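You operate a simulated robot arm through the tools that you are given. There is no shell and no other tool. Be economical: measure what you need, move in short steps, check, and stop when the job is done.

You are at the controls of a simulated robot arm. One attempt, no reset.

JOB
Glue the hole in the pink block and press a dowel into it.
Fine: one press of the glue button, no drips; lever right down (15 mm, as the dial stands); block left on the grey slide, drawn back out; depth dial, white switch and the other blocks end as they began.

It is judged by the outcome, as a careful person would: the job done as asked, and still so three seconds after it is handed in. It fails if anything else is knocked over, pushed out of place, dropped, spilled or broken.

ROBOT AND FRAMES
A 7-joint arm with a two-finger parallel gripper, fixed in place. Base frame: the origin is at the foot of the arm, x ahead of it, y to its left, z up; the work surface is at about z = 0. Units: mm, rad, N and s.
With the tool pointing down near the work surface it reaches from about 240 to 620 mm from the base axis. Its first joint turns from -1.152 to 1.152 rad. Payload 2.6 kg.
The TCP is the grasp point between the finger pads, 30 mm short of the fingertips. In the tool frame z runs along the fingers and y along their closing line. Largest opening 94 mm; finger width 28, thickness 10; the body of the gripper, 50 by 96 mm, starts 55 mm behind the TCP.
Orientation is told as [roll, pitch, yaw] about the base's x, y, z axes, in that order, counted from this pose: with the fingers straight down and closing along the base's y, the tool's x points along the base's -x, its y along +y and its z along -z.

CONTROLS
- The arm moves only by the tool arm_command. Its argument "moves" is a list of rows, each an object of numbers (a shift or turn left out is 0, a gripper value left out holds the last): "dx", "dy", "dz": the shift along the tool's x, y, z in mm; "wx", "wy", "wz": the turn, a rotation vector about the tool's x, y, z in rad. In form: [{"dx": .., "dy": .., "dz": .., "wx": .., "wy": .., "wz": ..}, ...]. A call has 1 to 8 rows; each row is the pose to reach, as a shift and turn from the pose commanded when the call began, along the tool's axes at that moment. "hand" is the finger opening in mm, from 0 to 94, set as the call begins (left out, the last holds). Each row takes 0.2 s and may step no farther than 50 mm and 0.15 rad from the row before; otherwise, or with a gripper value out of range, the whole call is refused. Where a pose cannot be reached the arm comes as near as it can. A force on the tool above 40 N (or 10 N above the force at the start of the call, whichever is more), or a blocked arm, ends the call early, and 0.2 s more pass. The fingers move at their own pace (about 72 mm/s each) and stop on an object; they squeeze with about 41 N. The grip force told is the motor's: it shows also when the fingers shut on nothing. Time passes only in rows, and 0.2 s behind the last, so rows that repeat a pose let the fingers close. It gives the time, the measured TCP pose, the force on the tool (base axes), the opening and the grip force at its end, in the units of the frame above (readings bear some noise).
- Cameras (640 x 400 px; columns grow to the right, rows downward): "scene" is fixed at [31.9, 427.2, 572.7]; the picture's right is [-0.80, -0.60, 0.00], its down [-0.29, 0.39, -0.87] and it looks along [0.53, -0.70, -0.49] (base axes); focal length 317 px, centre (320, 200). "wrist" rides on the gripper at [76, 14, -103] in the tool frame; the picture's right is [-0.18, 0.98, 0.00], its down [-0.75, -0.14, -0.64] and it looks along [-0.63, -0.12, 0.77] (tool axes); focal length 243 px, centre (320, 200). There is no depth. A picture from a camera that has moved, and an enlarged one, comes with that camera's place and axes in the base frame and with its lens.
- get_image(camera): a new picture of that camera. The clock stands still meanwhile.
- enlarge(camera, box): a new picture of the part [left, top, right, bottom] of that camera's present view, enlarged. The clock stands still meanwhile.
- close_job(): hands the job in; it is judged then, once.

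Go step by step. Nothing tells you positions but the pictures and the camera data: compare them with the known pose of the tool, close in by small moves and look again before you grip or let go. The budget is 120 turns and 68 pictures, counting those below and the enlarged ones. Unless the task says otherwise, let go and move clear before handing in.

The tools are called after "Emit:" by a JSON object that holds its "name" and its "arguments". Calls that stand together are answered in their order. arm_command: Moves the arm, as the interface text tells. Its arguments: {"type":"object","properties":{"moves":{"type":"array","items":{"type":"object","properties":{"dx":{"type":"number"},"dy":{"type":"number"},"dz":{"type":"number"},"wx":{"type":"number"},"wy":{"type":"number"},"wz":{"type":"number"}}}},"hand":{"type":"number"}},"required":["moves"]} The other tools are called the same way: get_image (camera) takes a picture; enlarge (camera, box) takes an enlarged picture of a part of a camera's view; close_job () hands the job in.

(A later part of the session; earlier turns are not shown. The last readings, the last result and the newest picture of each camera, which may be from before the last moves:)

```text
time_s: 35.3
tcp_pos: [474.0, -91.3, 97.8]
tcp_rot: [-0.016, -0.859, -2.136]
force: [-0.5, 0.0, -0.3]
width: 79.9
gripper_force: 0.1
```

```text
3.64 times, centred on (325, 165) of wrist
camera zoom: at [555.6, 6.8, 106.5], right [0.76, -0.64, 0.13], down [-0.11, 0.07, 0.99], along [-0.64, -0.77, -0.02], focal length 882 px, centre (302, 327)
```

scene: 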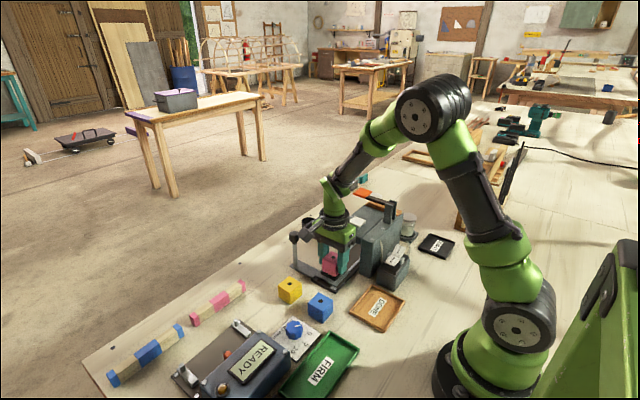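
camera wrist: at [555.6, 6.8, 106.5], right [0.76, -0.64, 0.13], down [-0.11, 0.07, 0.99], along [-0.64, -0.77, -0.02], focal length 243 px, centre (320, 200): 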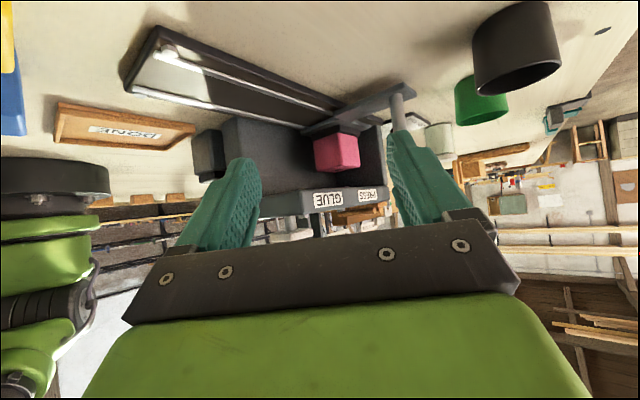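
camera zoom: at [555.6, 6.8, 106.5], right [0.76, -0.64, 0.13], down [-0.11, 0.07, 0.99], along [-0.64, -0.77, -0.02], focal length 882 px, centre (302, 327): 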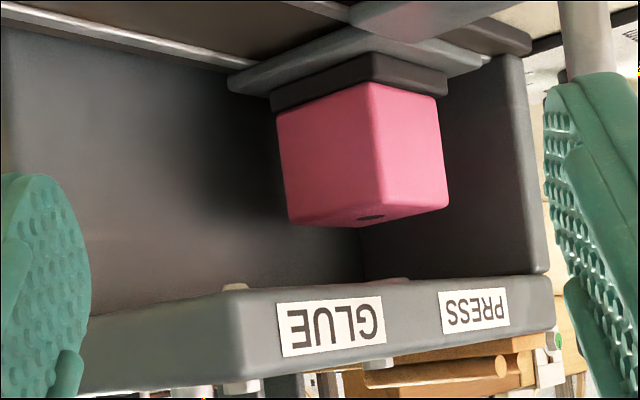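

I see hints of a nozzle tip just under the head's edge. I'll lower the camera below the head's underside for a clear look.

Emit:
{"name": "arm_command", "arguments": {"moves": [{"dx": 11, "dz": 9}, {"dx": 22, "dz": 19}, {"dx": 22, "dz": 19}]}}

Emit:
{"name": "enlarge", "arguments": {"camera": "wrist", "box": [250, 130, 400, 240]}}

```text
time_s: 36.1
tcp_pos: [473.9, -91.6, 69.8]
tcp_rot: [-0.017, -0.861, -2.137]
force: [-0.3, 0.0, -0.5]
width: 80.1
gripper_force: 0.1
```

```text
3.64 times, centred on (325, 185) of wrist
camera zoom: at [555.5, 6.7, 78.3], right [0.76, -0.64, 0.13], down [-0.11, 0.07, 0.99], along [-0.64, -0.77, -0.02], focal length 882 px, centre (302, 254)
```

zoom: 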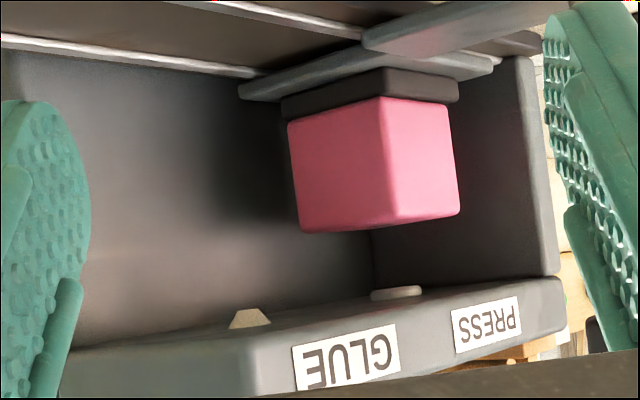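

Now both show clearly: a cone nozzle near y≈-175 and the press disc near y≈-252, about 77 mm apart. I'll take a second bearing looking straight along the slide, to pin down x.

Emit:
{"name": "arm_command", "arguments": {"moves": [{"dx": -0.6, "dy": -15, "dz": 0.6, "wx": -0.06, "wz": -0.052}, {"dx": -1.2, "dy": -30, "dz": 1.3, "wx": -0.12, "wz": -0.105}, {"dx": -1.8, "dy": -45, "dz": 2, "wx": -0.18, "wz": -0.157}, {"dx": -2.4, "dy": -60, "dz": 2.6, "wx": -0.24, "wz": -0.21}, {"dx": -3, "dy": -76, "dz": 3.3, "wx": -0.3, "wz": -0.263}, {"dx": -3.5, "dy": -91, "dz": 4, "wx": -0.36, "wz": -0.315}, {"dx": -3.9, "dy": -106, "dz": 4.6, "wx": -0.43, "wz": -0.368}, {"dx": -3.9, "dy": -106, "dz": 4.6, "wx": -0.43, "wz": -0.368}]}}

Emit:
{"name": "enlarge", "arguments": {"camera": "wrist", "box": [240, 110, 400, 230]}}

```text
time_s: 37.9
tcp_pos: [382.5, -39.1, 70.5]
tcp_rot: [-0.011, -0.855, -1.576]
force: [0.3, -0.1, 0.4]
width: 80.1
gripper_force: 0.0
```

```text
3.33 times, centred on (320, 170) of wrist
camera zoom: at [398.5, 88.1, 80.3], right [0.98, -0.13, 0.13], down [-0.13, -0.01, 0.99], along [-0.13, -0.99, -0.03], focal length 809 px, centre (320, 300)
```

zoom: 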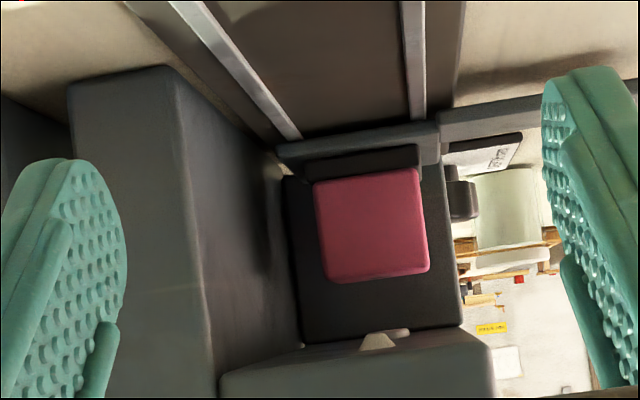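

Nozzle, disc and block all line up at x≈381. Nozzle is at y≈-176 and the hole now at y≈-248, so the slide must come back about 72 mm for gluing. I raise, level the tool and return to the knob.

Emit:
{"name": "arm_command", "arguments": {"moves": [{"dx": -25, "dz": -22}, {"dx": -55, "dz": -47}, {"dx": -83, "dz": -72}, {"dx": -83, "dz": -72, "wy": 0.14}, {"dx": -83, "dz": -72, "wy": 0.28}, {"dx": -83, "dz": -72, "wy": 0.42}, {"dx": -83, "dz": -72, "wy": 0.56}, {"dx": -83, "dz": -72, "wy": 0.7}]}}

Emit:
{"name": "arm_command", "arguments": {"moves": [{"wy": 0.07}, {"wy": 0.157}, {"wy": 0.157}], "hand": 70}}

```text
time_s: 39.7
tcp_pos: [382.2, -38.0, 180.1]
tcp_rot: [-0.008, -0.152, -1.582]
force: [0.2, 0.6, 0.6]
width: 80.1
gripper_force: 0.1
```

```text
time_s: 40.5
tcp_pos: [384.6, -38.3, 181.4]
tcp_rot: [-0.01, 0.003, -1.585]
force: [-0.1, 1.4, 0.1]
width: 70.0
gripper_force: 0.1
```

Emit:
{"name": "arm_command", "arguments": {"moves": [{"dy": 45, "wy": 0.01, "wz": -0.014}, {"dy": 93, "wy": 0.01, "wz": -0.014}, {"dx": -45, "dy": 93, "wy": 0.01, "wz": -0.014}, {"dx": -90, "dy": 93, "wy": 0.01, "wz": -0.014}, {"dx": -135, "dy": 93, "wy": 0.01, "wz": -0.014}, {"dx": -176, "dy": 93, "wy": 0.01, "wz": -0.014}, {"dx": -176, "dy": 93, "wy": 0.01, "wz": -0.014}]}}

Emit:
{"name": "get_image", "arguments": {"camera": "wrist"}}

```text
time_s: 42.1
tcp_pos: [475.0, -216.4, 179.6]
tcp_rot: [-0.009, 0.012, -1.57]
force: [0.7, -0.4, -0.6]
width: 69.9
gripper_force: 0.0
```

```text
21 pictures are left
camera wrist: at [489.3, -141.9, 282.5], right [0.98, -0.18, -0.01], down [-0.14, -0.76, 0.63], along [-0.12, -0.62, -0.77], focal length 243 px, centre (320, 200)
```

wrist: 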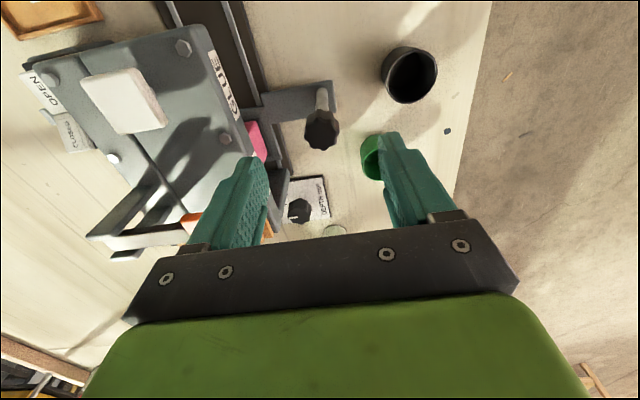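

Knob confirmed at (475,-217). I descend and grip it again.

Emit:
{"name": "arm_command", "arguments": {"moves": [{"dz": 30, "wy": 0.009, "wx": -0.012}, {"dz": 60, "wy": 0.009, "wx": -0.012}, {"dz": 83, "wy": 0.009, "wx": -0.012}, {"dz": 83, "wy": 0.009, "wx": -0.012}], "hand": 50}}

Emit:
{"name": "arm_command", "arguments": {"moves": [{}, {}, {}], "hand": 10}}

```text
time_s: 43.1
tcp_pos: [472.8, -215.4, 96.8]
tcp_rot: [0.004, 0.022, -1.573]
force: [-0.1, -0.7, 0.0]
width: 49.9
gripper_force: 0.0
```

```text
time_s: 43.9
tcp_pos: [475.6, -214.5, 98.5]
tcp_rot: [0.007, 0.021, -1.569]
force: [21.3, -2.0, -8.2]
width: 24.1
gripper_force: 45.1
```

Gripped. Now I draw the slide back 72 mm toward the nozzle.

Emit:
{"name": "arm_command", "arguments": {"moves": [{"dx": 5, "dy": 1.5, "wx": 0.01}, {"dx": 14, "dy": 1.5, "wx": 0.02}, {"dx": 24, "dy": 1.5, "wx": 0.02}, {"dx": 34, "dy": 1.5, "wx": 0.02}, {"dx": 45, "dy": 1.5, "wx": 0.02}, {"dx": 56, "dy": 1.5, "wx": 0.02}, {"dx": 65, "dy": 1.5, "wx": 0.02}, {"dx": 71, "dy": 1.5, "wx": 0.02}]}}

```text
time_s: 45.7
tcp_pos: [474.8, -143.4, 97.8]
tcp_rot: [-0.018, 0.02, -1.57]
force: [17.2, 0.0, -11.6]
width: 24.2
gripper_force: 44.7
```

I let go, rise and go back to the oblique low view to check hole against nozzle before any glue.

Emit:
{"name": "arm_command", "arguments": {"moves": [{}, {}, {}, {"dz": -40}, {"dz": -80}, {"dx": 45, "dz": -80}, {"dx": 93, "dy": 10, "dz": -80}, {"dx": 93, "dy": 20, "dz": -80}], "hand": 60}}

Emit:
{"name": "arm_command", "arguments": {"moves": [{"wz": 0.14}, {"wz": 0.28}, {"wz": 0.42}, {"wz": 0.566}, {"wz": 0.566}], "hand": 80}}

Emit:
{"name": "arm_command", "arguments": {"moves": [{"wy": -0.145}, {"wy": -0.29}, {"wy": -0.435}, {"wy": -0.58}, {"wy": -0.725}, {"wy": -0.86}, {"wy": -0.86}]}}

Emit:
{"name": "arm_command", "arguments": {"moves": [{"dx": 26, "dz": 22}, {"dx": 54, "dz": 46}, {"dx": 81, "dz": 69}, {"dx": 81, "dz": 69}]}}

Emit:
{"name": "enlarge", "arguments": {"camera": "wrist", "box": [220, 110, 400, 230]}}

```text
time_s: 47.5
tcp_pos: [496.5, -52.2, 179.1]
tcp_rot: [-0.017, 0.021, -1.571]
force: [0.1, 0.6, 0.2]
width: 59.9
gripper_force: 0.0
```

```text
time_s: 48.7
tcp_pos: [496.4, -53.0, 180.6]
tcp_rot: [-0.025, 0.009, -2.138]
force: [-0.3, -0.2, -1.5]
width: 80.0
gripper_force: 0.1
```

```text
time_s: 50.3
tcp_pos: [496.3, -52.5, 180.0]
tcp_rot: [-0.037, -0.853, -2.107]
force: [1.3, -0.5, 0.0]
width: 80.0
gripper_force: 0.2
```

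```text
time_s: 51.3
tcp_pos: [494.5, -52.0, 72.3]
tcp_rot: [-0.038, -0.85, -2.109]
force: [-0.3, 0.2, 0.9]
width: 80.1
gripper_force: 0.0
```

```text
3.33 times, centred on (310, 170) of wrist
camera zoom: at [575.6, 48.4, 82.0], right [0.77, -0.63, 0.11], down [-0.11, 0.05, 0.99], along [-0.63, -0.77, -0.03], focal length 809 px, centre (353, 300)
```

zoom: 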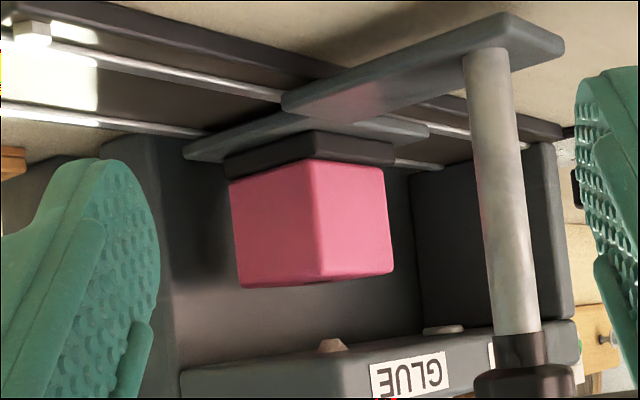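

The check pays off: the hole (y≈-170) is about 6 mm short of the nozzle (y≈-176). I level out and go back to the knob to push 6 mm further in.

Emit:
{"name": "arm_command", "arguments": {"moves": [{"dx": -26, "dz": -22}, {"dx": -54, "dz": -46}, {"dx": -81, "dz": -69}, {"dx": -81, "dz": -69, "wy": 0.14}, {"dx": -81, "dz": -69, "wy": 0.28}, {"dx": -81, "dz": -69, "wy": 0.42}, {"dx": -81, "dz": -69, "wy": 0.56}, {"dx": -81, "dz": -69, "wy": 0.7}], "hand": 60}}

Emit:
{"name": "arm_command", "arguments": {"moves": [{"wy": 0.08}, {"wy": 0.16}, {"wy": 0.16}]}}

Emit:
{"name": "arm_command", "arguments": {"moves": [{"wz": -0.14}, {"wz": -0.28}, {"wz": -0.42}, {"wz": -0.566}, {"wz": -0.566}]}}

```text
time_s: 53.1
tcp_pos: [495.3, -52.6, 180.1]
tcp_rot: [-0.024, -0.148, -2.132]
force: [0.1, 0.5, -0.2]
width: 60.0
gripper_force: 0.0
```

```text
time_s: 53.9
tcp_pos: [496.1, -52.6, 180.3]
tcp_rot: [-0.025, 0.009, -2.135]
force: [-0.6, -0.2, 0.6]
width: 60.1
gripper_force: 0.1
```

```text
time_s: 55.1
tcp_pos: [495.9, -52.5, 180.8]
tcp_rot: [-0.016, 0.019, -1.569]
force: [-0.1, 0.6, -0.3]
width: 60.0
gripper_force: 0.1
```

Emit:
{"name": "arm_command", "arguments": {"moves": [{"dx": -30, "dy": -7, "wx": -0.016, "wy": -0.019}, {"dx": -60, "dy": -14, "wx": -0.016, "wy": -0.019}, {"dx": -91, "dy": -21, "wx": -0.016, "wy": -0.019}, {"dx": -91, "dy": -21, "wx": -0.016, "wy": -0.019}]}}

Emit:
{"name": "get_image", "arguments": {"camera": "wrist"}}

```text
time_s: 56.1
tcp_pos: [476.7, -144.5, 178.8]
tcp_rot: [0.002, 0.002, -1.571]
force: [0.1, -0.8, -0.1]
width: 60.1
gripper_force: 0.0
```

```text
19 pictures are left
camera wrist: at [489.9, -68.7, 280.3], right [0.98, -0.18, 0.0], down [-0.14, -0.76, 0.64], along [-0.12, -0.63, -0.77], focal length 243 px, centre (320, 200)
```

wrist: 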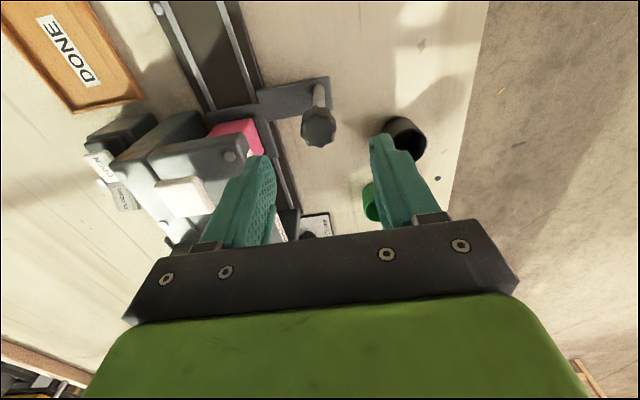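

Emit:
{"name": "arm_command", "arguments": {"moves": [{"dy": -2, "dz": 30}, {"dy": -2, "dz": 60}, {"dy": -2, "dz": 82}, {"dy": -2, "dz": 82}]}}

Emit:
{"name": "arm_command", "arguments": {"moves": [{}, {}, {}], "hand": 10}}

Emit:
{"name": "arm_command", "arguments": {"moves": [{"dx": -2}, {"dx": -4}, {"dx": -6}, {"dx": -6}, {"dx": -6}]}}

```text
time_s: 57.1
tcp_pos: [474.6, -143.5, 96.1]
tcp_rot: [0.0, 0.004, -1.571]
force: [0.7, 0.6, -0.1]
width: 60.0
gripper_force: 0.0
```

```text
time_s: 57.9
tcp_pos: [475.0, -142.1, 96.2]
tcp_rot: [0.004, 0.001, -1.567]
force: [23.0, -0.5, -8.8]
width: 24.6
gripper_force: 45.2
```

```text
time_s: 58.7
tcp_pos: [475.2, -148.4, 97.4]
tcp_rot: [0.004, 0.005, -1.565]
force: [-0.5, -0.4, 0.1]
width: 24.6
gripper_force: 45.1
stopped in row 4: the force on the tool passed its limit (the readings are from after the stop); the commanded pose is now the measured one
```

Moved 6 mm. I check again from the oblique viewpoint.

Emit:
{"name": "arm_command", "arguments": {"moves": [{}, {}, {}, {"dz": -40}, {"dz": -82}, {"dx": 45, "dz": -82}, {"dx": 90, "dy": 10, "dz": -82}, {"dx": 98, "dy": 20, "dz": -82}], "hand": 60}}

Emit:
{"name": "arm_command", "arguments": {"moves": [{"wz": 0.14}, {"wz": 0.28}, {"wz": 0.42}, {"wz": 0.566}, {"wz": 0.566}], "hand": 80}}

Emit:
{"name": "arm_command", "arguments": {"moves": [{"wy": -0.145}, {"wy": -0.29}, {"wy": -0.435}, {"wy": -0.58}, {"wy": -0.725}, {"wy": -0.86}, {"wy": -0.86}]}}

Emit:
{"name": "arm_command", "arguments": {"moves": [{"dx": 26, "dz": 22}, {"dx": 54, "dz": 46}, {"dx": 81, "dz": 69}, {"dx": 81, "dz": 69}]}}

Emit:
{"name": "enlarge", "arguments": {"camera": "wrist", "box": [250, 130, 380, 220]}}

```text
time_s: 60.5
tcp_pos: [495.2, -48.9, 179.7]
tcp_rot: [0.004, 0.002, -1.568]
force: [-0.4, -0.5, -0.3]
width: 60.1
gripper_force: 0.2
```

```text
time_s: 61.7
tcp_pos: [493.2, -50.0, 177.8]
tcp_rot: [0.002, 0.006, -2.136]
force: [0.2, 0.2, -0.4]
width: 80.1
gripper_force: 0.1
```

```text
time_s: 63.3
tcp_pos: [493.6, -50.3, 178.2]
tcp_rot: [0.005, -0.857, -2.136]
force: [-0.2, -0.1, 0.2]
width: 79.8
gripper_force: 0.1
```

```text
time_s: 64.3
tcp_pos: [497.4, -48.0, 72.1]
tcp_rot: [0.004, -0.855, -2.135]
force: [-0.3, 0.3, 0.4]
width: 79.9
gripper_force: 0.1
```

```text
4.44 times, centred on (315, 175) of wrist
camera zoom: at [575.9, 50.9, 81.4], right [0.77, -0.63, 0.14], down [-0.13, 0.07, 0.99], along [-0.63, -0.78, -0.03], focal length 1078 px, centre (342, 311)
```

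zoom: 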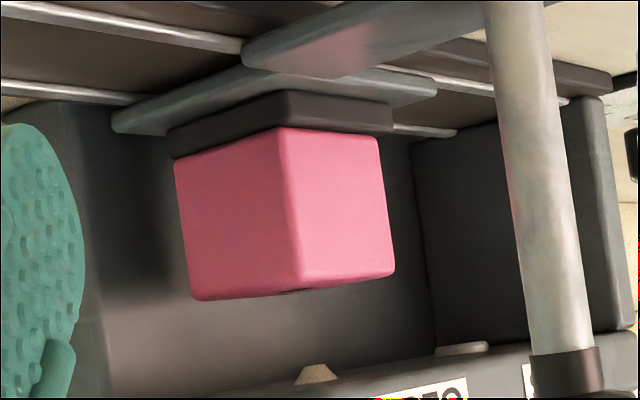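

The hole now shows y≈-171.5 against nozzle -175: still about 4 mm short, since the last push tripped on side load. I return, grip better centred in x, and push 4 mm more.

Emit:
{"name": "arm_command", "arguments": {"moves": [{"dx": -26, "dz": -22}, {"dx": -54, "dz": -46}, {"dx": -81, "dz": -69}, {"dx": -81, "dz": -69, "wy": 0.14}, {"dx": -81, "dz": -69, "wy": 0.28}, {"dx": -81, "dz": -69, "wy": 0.42}, {"dx": -81, "dz": -69, "wy": 0.56}, {"dx": -81, "dz": -69, "wy": 0.7}], "hand": 60}}

Emit:
{"name": "arm_command", "arguments": {"moves": [{"wy": 0.08}, {"wy": 0.16}, {"wy": 0.16}]}}

Emit:
{"name": "arm_command", "arguments": {"moves": [{"wz": -0.14}, {"wz": -0.28}, {"wz": -0.42}, {"wz": -0.566}, {"wz": -0.566}]}}

Emit:
{"name": "arm_command", "arguments": {"moves": [{"dx": -30, "dy": -7}, {"dx": -60, "dy": -13}, {"dx": -98, "dy": -19}, {"dx": -98, "dy": -19}]}}

Emit:
{"name": "enlarge", "arguments": {"camera": "wrist", "box": [200, 60, 400, 180]}}

```text
time_s: 66.1
tcp_pos: [494.5, -51.3, 178.9]
tcp_rot: [0.003, -0.153, -2.133]
force: [0.6, -1.0, -0.1]
width: 60.3
gripper_force: 0.0
```

```text
time_s: 66.9
tcp_pos: [493.1, -48.4, 179.3]
tcp_rot: [0.002, 0.007, -2.131]
force: [0.8, 0.2, -0.5]
width: 60.1
gripper_force: 0.0
```

```text
time_s: 68.1
tcp_pos: [494.8, -50.6, 179.4]
tcp_rot: [0.006, 0.004, -1.566]
force: [-0.8, -1.4, 0.8]
width: 60.2
gripper_force: 0.0
```

```text
time_s: 69.1
tcp_pos: [474.5, -149.7, 178.0]
tcp_rot: [0.004, 0.005, -1.567]
force: [-0.2, 1.0, -0.4]
width: 59.9
gripper_force: 0.2
```

```text
3.20 times, centred on (300, 120) of wrist
camera zoom: at [488.6, -73.5, 280.6], right [0.98, -0.18, 0.0], down [-0.14, -0.76, 0.64], along [-0.11, -0.63, -0.77], focal length 776 px, centre (384, 456)
```

zoom: 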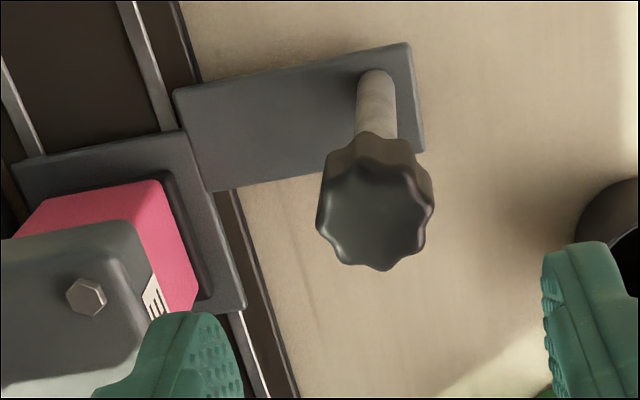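

The knob is at y≈-144, so my grip had slid on it by a few mm. I centre on it in both axes, grip, and push 4 mm.

Emit:
{"name": "arm_command", "arguments": {"moves": [{"dx": 5.5, "dy": 1, "dz": 30}, {"dx": 5.5, "dy": 1, "dz": 60}, {"dx": 5.5, "dy": 1, "dz": 81}, {"dx": 5.5, "dy": 1, "dz": 81}]}}

Emit:
{"name": "arm_command", "arguments": {"moves": [{}, {}, {}], "hand": 10}}

Emit:
{"name": "arm_command", "arguments": {"moves": [{"dx": -1}, {"dx": -2}, {"dx": -3}, {"dx": -4}, {"dx": -4}]}}

```text
time_s: 70.1
tcp_pos: [476.4, -143.4, 97.8]
tcp_rot: [0.005, 0.004, -1.566]
force: [0.3, 0.1, 0.8]
width: 59.9
gripper_force: 0.1
```

```text
time_s: 70.9
tcp_pos: [475.3, -144.8, 97.0]
tcp_rot: [0.001, 0.004, -1.571]
force: [-30.8, 2.0, 10.9]
width: 24.7
gripper_force: 44.7
```

```text
time_s: 71.8
tcp_pos: [476.3, -145.8, 98.3]
tcp_rot: [-0.002, 0.005, -1.572]
force: [-3.3, 0.6, 3.2]
width: 24.4
gripper_force: 44.9
stopped in row 4: the force on the tool passed its limit (the readings are from after the stop); the commanded pose is now the measured one
```

Side load is now gone (-3 N). I push the remaining ~2 mm.

Emit:
{"name": "arm_command", "arguments": {"moves": [{"dx": -0.7}, {"dx": -1.4}, {"dx": -2}, {"dx": -2}, {"dx": -2}]}}

Emit:
{"name": "arm_command", "arguments": {"moves": [{}, {}, {}, {"dz": -40}, {"dz": -82}, {"dz": -82}], "hand": 60}}

Emit:
{"name": "enlarge", "arguments": {"camera": "wrist", "box": [200, 60, 400, 180]}}

```text
time_s: 73.0
tcp_pos: [475.7, -148.6, 98.0]
tcp_rot: [-0.001, 0.003, -1.571]
force: [-7.0, 0.6, 8.0]
width: 24.7
gripper_force: 45.4
```

```text
time_s: 74.4
tcp_pos: [474.3, -147.9, 178.8]
tcp_rot: [-0.003, 0.003, -1.572]
force: [0.0, 0.8, 0.9]
width: 60.0
gripper_force: 0.0
```

```text
3.20 times, centred on (300, 120) of wrist
camera zoom: at [488.5, -72.7, 281.4], right [0.98, -0.18, 0.0], down [-0.14, -0.76, 0.64], along [-0.12, -0.63, -0.77], focal length 776 px, centre (384, 456)
```

zoom: 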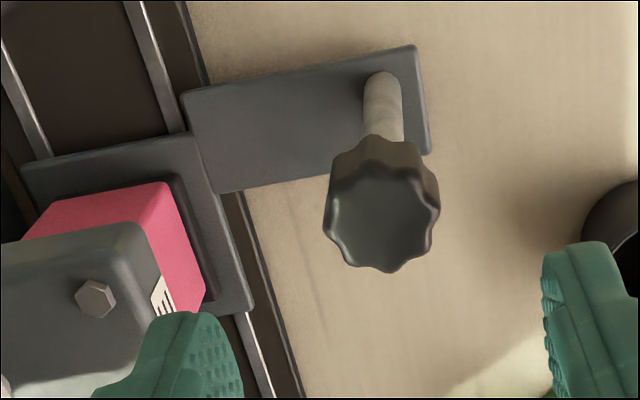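

The knob barely changed place although I moved 4 mm, so I need a finer look. I enlarge the block's seat on the pad to check its centring.

Emit:
{"name": "enlarge", "arguments": {"camera": "wrist", "box": [195, 95, 285, 160]}}

```text
6.15 times, centred on (240, 128) of wrist
camera zoom: at [488.5, -72.7, 281.4], right [0.98, -0.18, 0.0], down [-0.14, -0.76, 0.64], along [-0.12, -0.63, -0.77], focal length 1493 px, centre (812, 646)
```

zoom: 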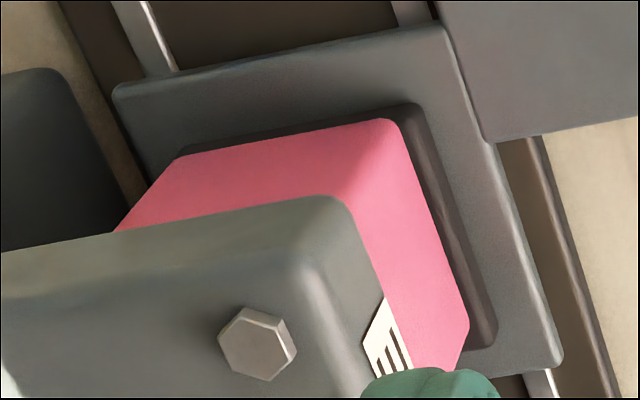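

The block is seated well (within about 1 mm). To learn whether the slide has a detent here, I grip with x well centred, push 6 mm, release, and see whether it stays.

Emit:
{"name": "arm_command", "arguments": {"moves": [{"dx": 3, "dy": 0.7, "dz": 30}, {"dx": 3, "dy": 0.7, "dz": 60}, {"dx": 3, "dy": 0.7, "dz": 82}, {"dx": 3, "dy": 0.7, "dz": 82}]}}

Emit:
{"name": "arm_command", "arguments": {"moves": [{}, {}, {}], "hand": 10}}

Emit:
{"name": "arm_command", "arguments": {"moves": [{"dx": -1}, {"dx": -2}, {"dx": -3}, {"dx": -4}, {"dx": -5}, {"dx": -6}, {"dx": -6}, {"dx": -6}]}}

Emit:
{"name": "enlarge", "arguments": {"camera": "wrist", "box": [180, 60, 380, 250]}}

```text
time_s: 75.4
tcp_pos: [475.8, -145.2, 96.5]
tcp_rot: [0.001, 0.003, -1.571]
force: [0.2, 1.1, -0.1]
width: 60.0
gripper_force: 0.0
```

```text
time_s: 76.2
tcp_pos: [475.1, -144.2, 95.4]
tcp_rot: [-0.003, 0.004, -1.571]
force: [-10.1, 1.7, 1.6]
width: 24.8
gripper_force: 44.8
```

```text
time_s: 78.0
tcp_pos: [475.1, -151.4, 96.3]
tcp_rot: [-0.003, 0.005, -1.57]
force: [-15.2, -0.2, -10.7]
width: 24.6
gripper_force: 44.8
```

```text
2.11 times, centred on (280, 155) of wrist
camera zoom: at [489.7, -76.1, 198.4], right [0.98, -0.18, 0.0], down [-0.14, -0.76, 0.64], along [-0.12, -0.63, -0.77], focal length 511 px, centre (404, 295)
```

zoom: 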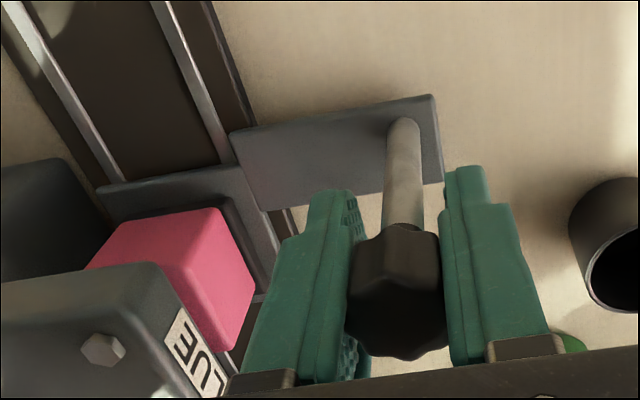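

Emit:
{"name": "arm_command", "arguments": {"moves": [{}, {}, {}, {"dx": 1, "dz": -40}, {"dx": 3, "dz": -82}, {"dx": 3, "dz": -82}], "hand": 60}}

Emit:
{"name": "enlarge", "arguments": {"camera": "wrist", "box": [200, 60, 400, 180]}}

```text
time_s: 79.4
tcp_pos: [475.8, -148.5, 179.5]
tcp_rot: [-0.002, 0.004, -1.571]
force: [0.9, 0.2, 0.4]
width: 60.2
gripper_force: 0.0
```

```text
3.20 times, centred on (300, 120) of wrist
camera zoom: at [490.7, -73.2, 281.7], right [0.98, -0.18, 0.0], down [-0.14, -0.76, 0.64], along [-0.12, -0.63, -0.77], focal length 776 px, centre (384, 456)
```

zoom: 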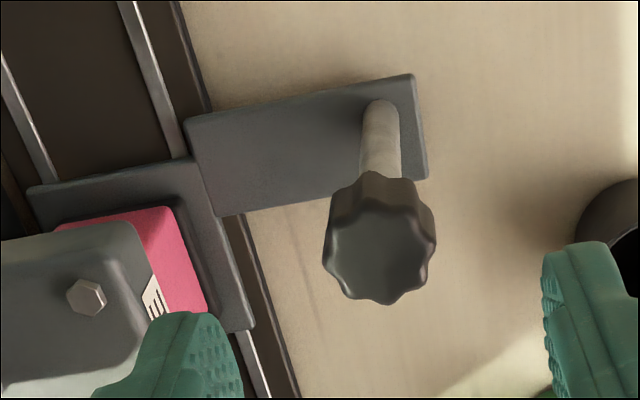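

The slide stayed put this time, having earlier sprung back to knob y≈-144, so there is a weak detent at the glue station. The hole's roughly 3 mm shortfall must therefore come from the block's seat on the pad. I'll draw the slide home and reseat the block a little.

Emit:
{"name": "arm_command", "arguments": {"moves": [{"dx": -3, "dy": -0.5, "dz": 30}, {"dx": -3, "dy": -0.5, "dz": 60}, {"dx": -3, "dy": -0.5, "dz": 82}, {"dx": -3, "dy": -0.5, "dz": 82}]}}

Emit:
{"name": "arm_command", "arguments": {"moves": [{}, {}, {}], "hand": 10}}

Emit:
{"name": "arm_command", "arguments": {"moves": [{"dx": 5}, {"dx": 12}, {"dx": 20}, {"dx": 28}, {"dx": 36}, {"dx": 44}, {"dx": 50}, {"dx": 54}]}}

```text
time_s: 80.4
tcp_pos: [477.2, -150.6, 96.6]
tcp_rot: [0.001, 0.006, -1.571]
force: [-0.2, -0.1, 0.1]
width: 60.2
gripper_force: 0.1
```

```text
time_s: 81.2
tcp_pos: [474.5, -150.6, 97.3]
tcp_rot: [-0.005, 0.005, -1.574]
force: [-12.6, 0.0, 3.6]
width: 24.1
gripper_force: 45.3
```

```text
time_s: 83.0
tcp_pos: [475.5, -95.1, 98.1]
tcp_rot: [-0.002, 0.003, -1.57]
force: [-11.0, -0.4, -3.2]
width: 24.6
gripper_force: 45.4
```

Emit:
{"name": "arm_command", "arguments": {"moves": [{"dx": 5, "dy": -0.4}, {"dx": 11, "dy": -0.4}, {"dx": 18, "dy": -0.4}, {"dx": 25, "dy": -0.4}, {"dx": 32, "dy": -0.4}, {"dx": 38, "dy": -0.4}, {"dx": 42, "dy": -0.4}, {"dx": 45, "dy": -0.4}]}}

Emit:
{"name": "arm_command", "arguments": {"moves": [{}, {}, {}, {"dz": -40}, {"dz": -80}, {"dx": -9, "dy": -32, "dz": -80}, {"dx": -18, "dy": -64, "dz": -80}, {"dx": -29, "dy": -95, "dz": -80}], "hand": 70}}

Emit:
{"name": "get_image", "arguments": {"camera": "wrist"}}

```text
time_s: 84.8
tcp_pos: [474.4, -53.9, 97.0]
tcp_rot: [-0.002, 0.003, -1.572]
force: [14.1, -1.5, -26.3]
width: 24.2
gripper_force: 45.5
```

```text
time_s: 86.6
tcp_pos: [379.2, -81.8, 177.7]
tcp_rot: [-0.001, 0.003, -1.571]
force: [-0.2, 0.2, -0.2]
width: 70.2
gripper_force: 0.0
```

```text
12 pictures are left
camera wrist: at [394.1, -6.4, 280.2], right [0.98, -0.18, 0.0], down [-0.14, -0.76, 0.64], along [-0.12, -0.63, -0.77], focal length 243 px, centre (320, 200)
```

wrist: 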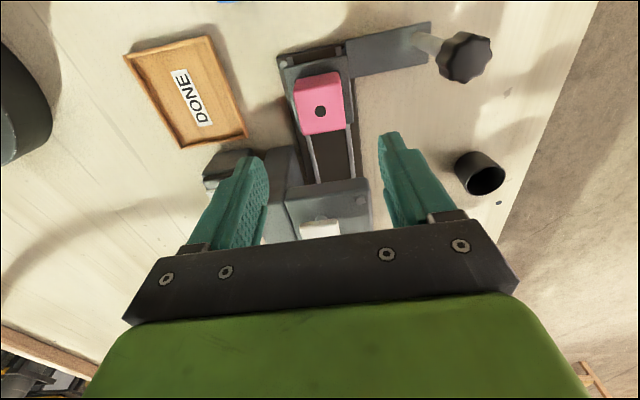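

Emit:
{"name": "enlarge", "arguments": {"camera": "wrist", "box": [270, 40, 370, 145]}}

```text
3.81 times, centred on (320, 92) of wrist
camera zoom: at [394.1, -6.4, 280.2], right [0.98, -0.18, 0.0], down [-0.14, -0.76, 0.64], along [-0.12, -0.63, -0.77], focal length 924 px, centre (320, 610)
```

zoom: 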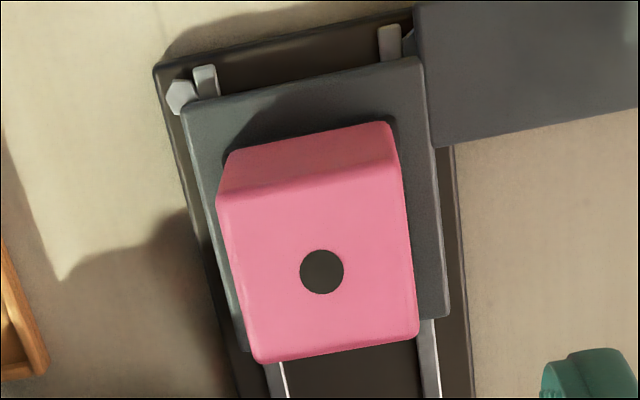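

Measured directly: carriage centre (379.8,-84.5), hole (379.9,-81.7). So the block sits about 3 mm too far +y; I regrip it and shift it -3 mm.

Emit:
{"name": "arm_command", "arguments": {"moves": [{"dy": 0.5, "dz": 40}, {"dy": 0.5, "dz": 80}, {"dy": 0.5, "dz": 105}, {"dy": 0.5, "dz": 113}, {"dy": 0.5, "dz": 113}]}}

Emit:
{"name": "arm_command", "arguments": {"moves": [{}, {}, {}], "hand": 30}}

Emit:
{"name": "arm_command", "arguments": {"moves": [{"dz": -2.5}, {"dx": -1.5, "dz": -2.5}, {"dx": -3, "dz": -2.5}, {"dx": -3, "dz": -1}, {"dx": -3, "dz": 0}, {"dx": -3, "dz": 0}]}}

```text
time_s: 87.8
tcp_pos: [381.3, -81.6, 63.7]
tcp_rot: [-0.004, 0.004, -1.57]
force: [0.1, -0.3, -0.7]
width: 70.1
gripper_force: 0.0
```

```text
time_s: 88.6
tcp_pos: [381.1, -81.6, 64.5]
tcp_rot: [-0.001, 0.002, -1.57]
force: [-0.7, -0.4, -0.7]
width: 45.3
gripper_force: 41.3
```

```text
time_s: 90.0
tcp_pos: [380.2, -84.1, 64.5]
tcp_rot: [-0.002, 0.003, -1.571]
force: [0.2, 0.3, -0.2]
width: 45.3
gripper_force: 40.6
```

Emit:
{"name": "arm_command", "arguments": {"moves": [{"dz": 0.4}, {"dz": 0.8}, {"dz": 0.8}]}}

Emit:
{"name": "arm_command", "arguments": {"moves": [{}, {}, {"dz": -40}, {"dz": -80}, {"dz": -114}, {"dz": -114}], "hand": 70}}

Emit:
{"name": "enlarge", "arguments": {"camera": "wrist", "box": [270, 40, 370, 145]}}

```text
time_s: 90.8
tcp_pos: [379.9, -84.6, 64.4]
tcp_rot: [0.0, 0.004, -1.571]
force: [-6.0, 0.5, 13.3]
width: 45.4
gripper_force: 41.5
```

```text
time_s: 92.2
tcp_pos: [379.9, -85.9, 177.9]
tcp_rot: [-0.001, 0.004, -1.571]
force: [-0.6, -0.1, -0.2]
width: 69.8
gripper_force: 0.0
```

```text
3.81 times, centred on (320, 92) of wrist
camera zoom: at [395.0, -9.4, 279.7], right [0.98, -0.18, 0.0], down [-0.14, -0.76, 0.64], along [-0.12, -0.63, -0.77], focal length 924 px, centre (320, 610)
```

zoom: 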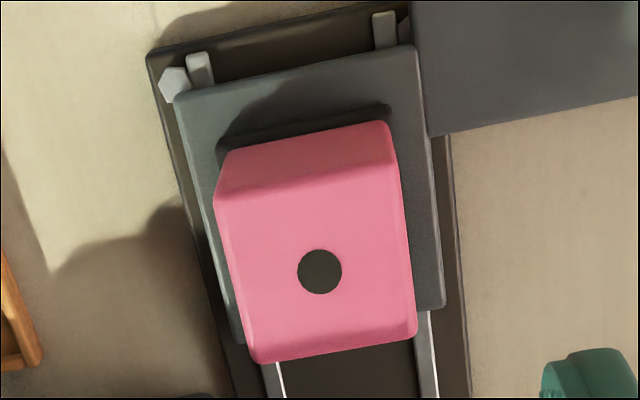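

Block reseated, hole ≈ carriage centre. Now back to the knob and push the slide 92 mm to the glue station.

Emit:
{"name": "arm_command", "arguments": {"moves": [{"dx": 11, "dy": 32}, {"dx": 22, "dy": 64}, {"dx": 34, "dy": 95.3}, {"dx": 34, "dy": 95.3, "dz": 40}, {"dx": 34, "dy": 95.3, "dz": 81}, {"dx": 34, "dy": 95.3, "dz": 81}], "hand": 60}}

Emit:
{"name": "arm_command", "arguments": {"moves": [{}, {}, {}], "hand": 10}}

Emit:
{"name": "arm_command", "arguments": {"moves": [{"dx": -3}, {"dx": -9}, {"dx": -15}, {"dx": -22}, {"dx": -29}, {"dx": -36}, {"dx": -42}, {"dx": -46}]}}

```text
time_s: 93.6
tcp_pos: [476.1, -50.7, 95.8]
tcp_rot: [0.0, 0.003, -1.569]
force: [-0.4, -0.5, 0.0]
width: 60.0
gripper_force: 0.0
```

```text
time_s: 94.4
tcp_pos: [474.8, -49.9, 95.0]
tcp_rot: [-0.003, 0.004, -1.573]
force: [-15.8, 0.3, 4.4]
width: 24.4
gripper_force: 45.1
```

```text
time_s: 96.2
tcp_pos: [476.1, -95.7, 96.1]
tcp_rot: [-0.002, 0.005, -1.571]
force: [-13.3, 1.5, -5.5]
width: 24.2
gripper_force: 44.7
```

Emit:
{"name": "arm_command", "arguments": {"moves": [{"dx": -5, "dy": -0.5}, {"dx": -12, "dy": -0.5}, {"dx": -20, "dy": -0.5}, {"dx": -28, "dy": -0.5}, {"dx": -36, "dy": -0.5}, {"dx": -42, "dy": -0.5}, {"dx": -47, "dy": -0.5}, {"dx": -47, "dy": -0.5}]}}

Emit:
{"name": "arm_command", "arguments": {"moves": [{}, {}, {}, {"dz": -40}, {"dz": -82}, {"dx": 45, "dz": -82}, {"dx": 85, "dy": 10, "dz": -82}, {"dx": 93, "dy": 20, "dz": -82}], "hand": 60}}

Emit:
{"name": "arm_command", "arguments": {"moves": [{"wz": 0.14}, {"wz": 0.28}, {"wz": 0.42}, {"wz": 0.566}, {"wz": 0.566}], "hand": 80}}

Emit:
{"name": "arm_command", "arguments": {"moves": [{"wy": -0.145}, {"wy": -0.29}, {"wy": -0.435}, {"wy": -0.58}, {"wy": -0.725}, {"wy": -0.86}, {"wy": -0.86}]}}

Emit:
{"name": "arm_command", "arguments": {"moves": [{"dx": 26, "dz": 22}, {"dx": 54, "dz": 46}, {"dx": 81, "dz": 69}, {"dx": 81, "dz": 69}]}}

Emit:
{"name": "enlarge", "arguments": {"camera": "wrist", "box": [250, 130, 380, 220]}}

```text
time_s: 98.0
tcp_pos: [474.1, -142.9, 96.1]
tcp_rot: [-0.003, 0.006, -1.57]
force: [-5.4, 1.4, -13.7]
width: 24.3
gripper_force: 44.8
```

```text
time_s: 99.8
tcp_pos: [495.7, -50.4, 179.0]
tcp_rot: [0.001, 0.002, -1.572]
force: [-0.2, 0.8, 0.2]
width: 59.8
gripper_force: 0.0
```

```text
time_s: 101.0
tcp_pos: [495.5, -51.0, 178.3]
tcp_rot: [-0.002, 0.003, -2.139]
force: [-0.3, -0.2, 0.5]
width: 79.6
gripper_force: 0.0
```

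```text
time_s: 102.6
tcp_pos: [495.7, -50.2, 178.4]
tcp_rot: [-0.003, -0.859, -2.133]
force: [-0.2, -0.4, 0.0]
width: 80.0
gripper_force: 0.1
```

```text
time_s: 103.6
tcp_pos: [495.3, -48.6, 70.8]
tcp_rot: [-0.004, -0.857, -2.132]
force: [-0.6, 0.7, -0.8]
width: 80.0
gripper_force: 0.1
```

```text
4.44 times, centred on (315, 175) of wrist
camera zoom: at [575.0, 50.2, 81.0], right [0.77, -0.63, 0.14], down [-0.12, 0.07, 0.99], along [-0.63, -0.77, -0.03], focal length 1078 px, centre (342, 311)
```

zoom: 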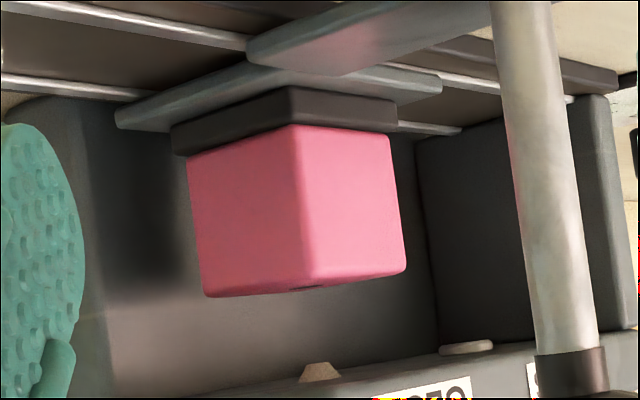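

The hole (y≈-173) and the nozzle (y≈-173) now line up. I level the tool, close the fingers and go above the white glue button at about (365,-167).

Emit:
{"name": "arm_command", "arguments": {"moves": [{"dx": -26, "dz": -22}, {"dx": -54, "dz": -46}, {"dx": -81, "dz": -69}, {"dx": -99, "dz": -84, "wy": 0.14}, {"dx": -99, "dz": -84, "wy": 0.28}, {"dx": -99, "dz": -84, "wy": 0.42}, {"dx": -99, "dz": -84, "wy": 0.56}, {"dx": -99, "dz": -84, "wy": 0.7}], "hand": 0}}

Emit:
{"name": "arm_command", "arguments": {"moves": [{"wy": 0.08}, {"wy": 0.16}, {"wy": 0.16}]}}

Emit:
{"name": "arm_command", "arguments": {"moves": [{"wz": -0.14}, {"wz": -0.28}, {"wz": -0.42}, {"wz": -0.562}, {"wz": -0.562}]}}

Emit:
{"name": "arm_command", "arguments": {"moves": [{"dx": -30, "dy": -32}, {"dx": -60, "dy": -65}, {"dx": -90, "dy": -98}, {"dx": -117, "dy": -130}, {"dx": -117, "dy": -130}]}}

Emit:
{"name": "get_image", "arguments": {"camera": "wrist"}}

Emit:
{"name": "enlarge", "arguments": {"camera": "scene", "box": [300, 160, 420, 260]}}

```text
time_s: 105.4
tcp_pos: [495.6, -51.3, 202.5]
tcp_rot: [-0.003, -0.157, -2.134]
force: [-1.1, 0.0, 0.2]
width: 0.0
gripper_force: 33.1
```

```text
time_s: 106.2
tcp_pos: [495.2, -51.4, 203.0]
tcp_rot: [-0.003, 0.004, -2.135]
force: [0.2, 0.8, -0.7]
width: 0.0
gripper_force: 33.0
```

```text
time_s: 107.4
tcp_pos: [495.1, -51.4, 202.7]
tcp_rot: [0.001, 0.004, -1.572]
force: [-0.4, 0.2, -0.4]
width: 0.0
gripper_force: 33.4
```

```text
time_s: 108.6
tcp_pos: [365.1, -167.5, 202.8]
tcp_rot: [0.002, 0.002, -1.573]
force: [-0.1, -0.1, -0.3]
width: 0.0
gripper_force: 33.0
```

```text
8 pictures are left
camera wrist: at [379.1, -92.2, 305.1], right [0.98, -0.19, 0.0], down [-0.14, -0.76, 0.64], along [-0.12, -0.63, -0.77], focal length 243 px, centre (320, 200)
```

wrist: 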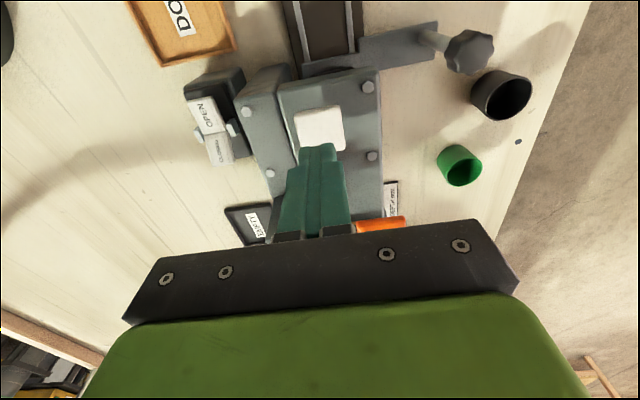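

```text
4.00 times, centred on (360, 210) of scene
camera zoom: at [31.9, 427.2, 572.7], right [-0.8, -0.6, 0.0], down [-0.29, 0.39, -0.87], along [0.53, -0.7, -0.49], focal length 1267 px, centre (160, 160)
```

zoom: 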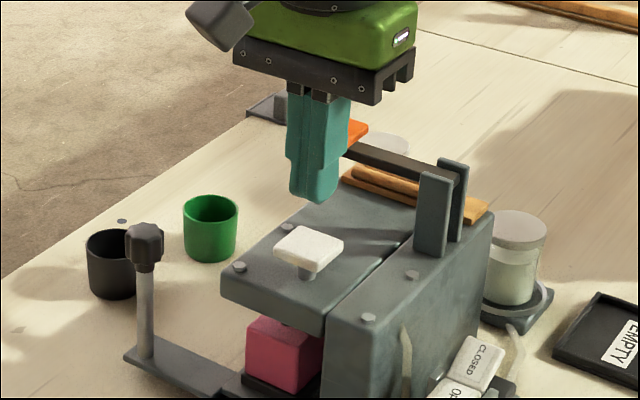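

The fingertip is right above the button (364.7,-166.5, top z≈134). I descend to just above it, then press down in small steps and come straight off.

Emit:
{"name": "arm_command", "arguments": {"moves": [{"dz": 18}, {"dz": 33}, {"dz": 33}]}}

Emit:
{"name": "arm_command", "arguments": {"moves": [{"dz": 2}, {"dz": 4}, {"dz": 6}, {"dz": 8}, {"dz": 9}, {"dz": 10}, {"dz": 10}]}}

```text
time_s: 109.4
tcp_pos: [364.0, -166.9, 169.5]
tcp_rot: [0.0, 0.006, -1.574]
force: [-0.6, 0.4, 0.1]
width: 0.0
gripper_force: 33.2
```

```text
time_s: 111.0
tcp_pos: [364.2, -166.9, 158.2]
tcp_rot: [-0.002, 0.005, -1.573]
force: [-0.3, -1.8, 1.8]
width: 0.0
gripper_force: 32.9
```

Light contact is felt (about 2 N). I carry on down until it bottoms.

Emit:
{"name": "arm_command", "arguments": {"moves": [{"dz": 1}, {"dz": 2}, {"dz": 3}, {"dz": 4}, {"dz": 4}]}}

```text
time_s: 112.2
tcp_pos: [365.0, -167.2, 156.2]
tcp_rot: [0.002, 0.005, -1.577]
force: [-14.3, 7.6, 34.1]
width: 0.0
gripper_force: 33.0
```

Firm bottom at 34 N: the button is fully down. I lift straight off and look.

Emit:
{"name": "arm_command", "arguments": {"moves": [{"dz": -5}, {"dz": -15}, {"dz": -30}, {"dz": -46}, {"dz": -46}]}}

Emit:
{"name": "enlarge", "arguments": {"camera": "scene", "box": [320, 210, 400, 280]}}

```text
time_s: 113.4
tcp_pos: [365.5, -168.1, 200.9]
tcp_rot: [0.0, 0.003, -1.576]
force: [0.4, 0.4, 0.1]
width: 0.0
gripper_force: 32.9
```

```text
5.71 times, centred on (360, 245) of scene
camera zoom: at [31.9, 427.2, 572.7], right [-0.8, -0.6, 0.0], down [-0.29, 0.39, -0.87], along [0.53, -0.7, -0.49], focal length 1810 px, centre (91, -57)
```

zoom: 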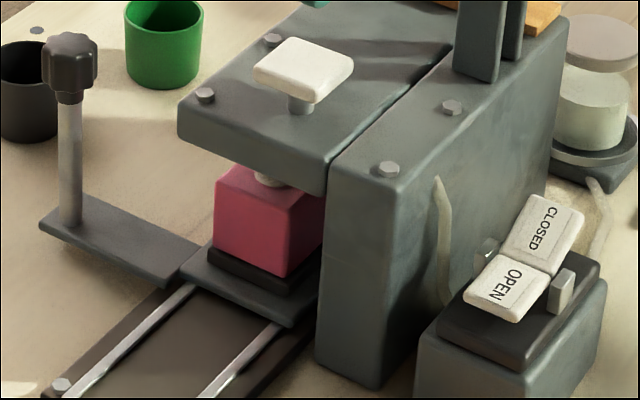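

No drips, and the nozzle is right over the block. Next I go to the knob and push the slide on to the press station.

Emit:
{"name": "arm_command", "arguments": {"moves": [{"dx": 8, "dy": 40}, {"dx": 16, "dy": 80}, {"dx": 24.5, "dy": 110}, {"dx": 24.5, "dy": 110}, {"dx": 24.5, "dy": 110, "dz": 40}, {"dx": 24.5, "dy": 110, "dz": 80}, {"dx": 24.5, "dy": 110, "dz": 104}, {"dx": 24.5, "dy": 110, "dz": 104}], "hand": 60}}

Emit:
{"name": "arm_command", "arguments": {"moves": [{}, {}, {}], "hand": 10}}

```text
time_s: 115.2
tcp_pos: [474.7, -143.8, 95.5]
tcp_rot: [-0.001, 0.003, -1.577]
force: [-1.0, -0.3, 0.2]
width: 60.2
gripper_force: 0.1
```

```text
time_s: 116.0
tcp_pos: [474.5, -142.6, 96.6]
tcp_rot: [0.0, 0.005, -1.573]
force: [7.5, -0.2, -4.2]
width: 24.8
gripper_force: 44.7
```

Emit:
{"name": "arm_command", "arguments": {"moves": [{"dx": -3, "dy": 0.3}, {"dx": -9, "dy": 0.3}, {"dx": -16, "dy": 0.3}, {"dx": -24, "dy": 0.3}, {"dx": -32, "dy": 0.3}, {"dx": -40, "dy": 0.3}, {"dx": -48, "dy": 0.3}, {"dx": -55, "dy": 0.3}]}}

Emit:
{"name": "arm_command", "arguments": {"moves": [{"dx": -3}, {"dx": -6}, {"dx": -9}, {"dx": -12}, {"dx": -14}, {"dx": -16}, {"dx": -18}, {"dx": -20}]}}

```text
time_s: 117.8
tcp_pos: [474.0, -198.1, 96.6]
tcp_rot: [0.0, 0.005, -1.572]
force: [20.0, 0.7, -17.8]
width: 24.8
gripper_force: 44.8
```

```text
time_s: 119.6
tcp_pos: [475.1, -218.8, 96.4]
tcp_rot: [-0.001, 0.005, -1.572]
force: [23.7, 1.2, -16.3]
width: 24.9
gripper_force: 44.9
```

No hard stop felt yet at knob y≈-218.5; I trim the side load and probe a further 3 mm for the end stop.

Emit:
{"name": "arm_command", "arguments": {"moves": [{"dy": 0.8, "dz": 0.5}, {"dx": -1, "dy": 0.8, "dz": 0.5}, {"dx": -2, "dy": 0.8, "dz": 0.5}, {"dx": -3, "dy": 0.8, "dz": 0.5}, {"dx": -3, "dy": 0.8, "dz": 0.5}]}}

```text
time_s: 121.0
tcp_pos: [475.3, -216.2, 97.5]
tcp_rot: [-0.004, 0.013, -1.574]
force: [-2.8, 1.8, 1.9]
width: 24.4
gripper_force: 45.1
stopped in row 5: the force on the tool passed its limit (the readings are from after the stop); the commanded pose is now the measured one
```

Same stop as before (~-216.5), so the slide is at the press station. I release, rise high, close the fingers and go over the orange paddle near (396,-247,174).

Emit:
{"name": "arm_command", "arguments": {"moves": [{}, {}, {}, {"dz": -45}, {"dz": -90}, {"dz": -130}, {"dz": -130}], "hand": 60}}

Emit:
{"name": "arm_command", "arguments": {"moves": [{}, {"dx": -10, "dy": -26}, {"dx": -20, "dy": -52}, {"dx": -31, "dy": -79}, {"dx": -31, "dy": -79}], "hand": 0}}

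Emit:
{"name": "enlarge", "arguments": {"camera": "scene", "box": [300, 150, 430, 260]}}

```text
time_s: 122.6
tcp_pos: [474.8, -220.0, 226.9]
tcp_rot: [-0.004, 0.013, -1.575]
force: [0.6, 0.7, -0.7]
width: 60.0
gripper_force: 0.1
```

```text
time_s: 123.8
tcp_pos: [396.7, -249.3, 225.5]
tcp_rot: [-0.004, 0.012, -1.575]
force: [0.3, -0.2, -0.8]
width: 0.0
gripper_force: 33.1
```

```text
3.64 times, centred on (365, 205) of scene
camera zoom: at [31.9, 427.2, 572.7], right [-0.8, -0.6, 0.0], down [-0.29, 0.39, -0.87], along [0.53, -0.7, -0.49], focal length 1152 px, centre (156, 182)
```

zoom: 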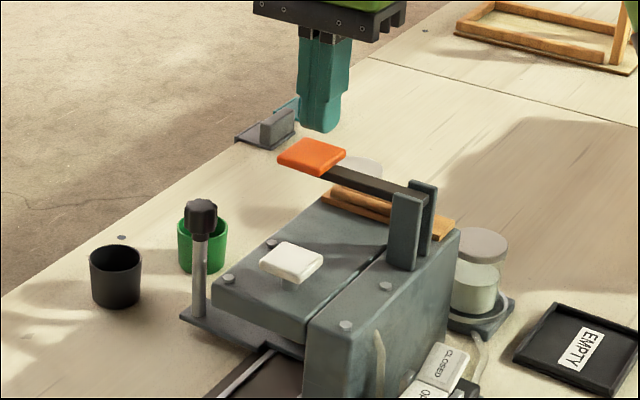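

Fingertip is over the paddle. I descend onto it and press in small steps.

Emit:
{"name": "arm_command", "arguments": {"moves": [{"dz": 10}, {"dz": 18}, {"dz": 21}, {"dz": 24}, {"dz": 27}, {"dz": 30}, {"dz": 33}, {"dz": 36}]}}

```text
time_s: 125.6
tcp_pos: [396.0, -250.1, 189.7]
tcp_rot: [-0.003, 0.011, -1.575]
force: [3.2, -2.0, 3.7]
width: 0.3
gripper_force: 32.8
```

The lever follows with light resistance; continuing down.

Emit:
{"name": "arm_command", "arguments": {"moves": [{"dz": 2}, {"dz": 4}, {"dz": 6}, {"dz": 8}, {"dz": 10}, {"dz": 12}, {"dz": 14}, {"dz": 16}]}}

```text
time_s: 127.2
tcp_pos: [396.8, -249.9, 182.6]
tcp_rot: [0.001, 0.009, -1.577]
force: [-2.3, 1.5, 7.8]
width: 0.0
gripper_force: 32.8
stopped in row 7: the force on the tool passed its limit (the readings are from after the stop); the commanded pose is now the measured one
```

Emit:
{"name": "arm_command", "arguments": {"moves": [{"dz": 1}, {"dz": 2}, {"dz": 3}, {"dz": 4}, {"dz": 5}, {"dz": 6}]}}

Emit:
{"name": "enlarge", "arguments": {"camera": "scene", "box": [330, 170, 420, 240]}}

```text
time_s: 128.1
tcp_pos: [397.5, -250.8, 181.3]
tcp_rot: [0.007, 0.009, -1.58]
force: [-2.4, 2.2, 6.8]
width: 0.0
gripper_force: 33.2
stopped in row 4: the force on the tool passed its limit (the readings are from after the stop); the commanded pose is now the measured one
```

```text
5.71 times, centred on (375, 205) of scene
camera zoom: at [31.9, 427.2, 572.7], right [-0.8, -0.6, 0.0], down [-0.29, 0.39, -0.87], along [0.53, -0.7, -0.49], focal length 1810 px, centre (6, 171)
```

zoom: 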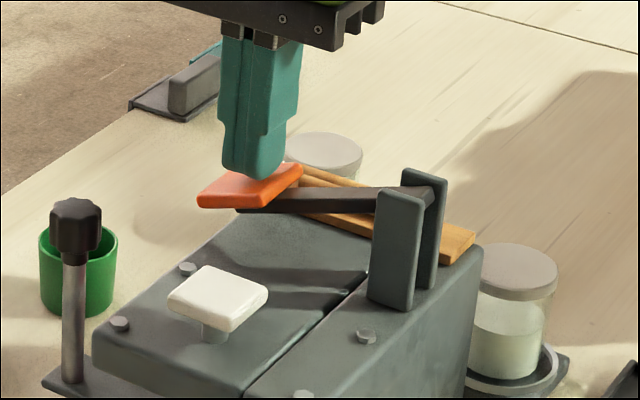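

The lever swung well down and hit something firm. One more firm push confirms whether that's the end of its stroke.

Emit:
{"name": "arm_command", "arguments": {"moves": [{"dz": 2.5}, {"dz": 2.5}, {"dz": 2.5}, {"dz": 2.5}]}}

Emit:
{"name": "arm_command", "arguments": {"moves": [{"dz": 1}, {"dz": 2}, {"dz": 3}, {"dz": 4}]}}

```text
time_s: 129.1
tcp_pos: [397.9, -250.1, 180.4]
tcp_rot: [0.012, 0.006, -1.577]
force: [-5.3, 5.8, 36.5]
width: 0.0
gripper_force: 32.8
```

```text
time_s: 129.8
tcp_pos: [398.4, -251.1, 179.6]
tcp_rot: [0.015, 0.006, -1.579]
force: [-2.1, 2.4, 7.6]
width: 0.1
gripper_force: 32.7
stopped in row 3: the force on the tool passed its limit (the readings are from after the stop); the commanded pose is now the measured one
```

Emit:
{"name": "arm_command", "arguments": {"moves": [{"dz": 2.5}, {"dz": 2.5}, {"dz": 2.5}]}}

Emit:
{"name": "arm_command", "arguments": {"moves": [{"dz": 0.3}, {"dz": 0.5}, {"dz": 0.5}]}}

Emit:
{"name": "arm_command", "arguments": {"moves": [{"dz": 0}, {"dz": 0}]}}

```text
time_s: 130.4
tcp_pos: [399.6, -250.5, 180.8]
tcp_rot: [0.019, 0.005, -1.582]
force: [-1.6, 2.5, 6.7]
width: 0.0
gripper_force: 32.9
stopped in row 3: the force on the tool passed its limit (the readings are from after the stop); the commanded pose is now the measured one
```

```text
time_s: 131.2
tcp_pos: [400.2, -251.3, 179.2]
tcp_rot: [0.022, 0.005, -1.581]
force: [-2.2, 2.0, 16.9]
width: 0.2
gripper_force: 32.4
```

```text
time_s: 131.8
tcp_pos: [399.9, -250.6, 179.9]
tcp_rot: [0.021, 0.003, -1.579]
force: [2.2, 0.1, 17.7]
width: 0.0
gripper_force: 33.0
```

Hard stop confirmed (z stays ~180). I ease off the lever, rise, and go back to the knob.

Emit:
{"name": "arm_command", "arguments": {"moves": [{"dz": -6}, {"dz": -14}, {"dz": -24}, {"dz": -48}, {"dx": 11, "dy": 26, "dz": -48, "wx": 0.022}, {"dx": 22, "dy": 52, "dz": -48, "wx": 0.022}, {"dx": 34, "dy": 75, "dz": -48, "wx": 0.022}, {"dx": 34, "dy": 75, "dz": -48, "wx": 0.022}]}}

Emit:
{"name": "arm_command", "arguments": {"moves": [{}, {}, {"dz": 40}, {"dz": 85}, {"dz": 120}, {"dz": 131}, {"dz": 131}], "hand": 60}}

```text
time_s: 133.6
tcp_pos: [471.8, -217.6, 228.7]
tcp_rot: [-0.005, 0.005, -1.582]
force: [-0.1, -0.1, 0.2]
width: 0.0
gripper_force: 33.3
```

```text
time_s: 135.2
tcp_pos: [472.9, -217.4, 98.4]
tcp_rot: [-0.002, 0.003, -1.582]
force: [-0.7, -0.4, -0.5]
width: 60.2
gripper_force: 0.1
```

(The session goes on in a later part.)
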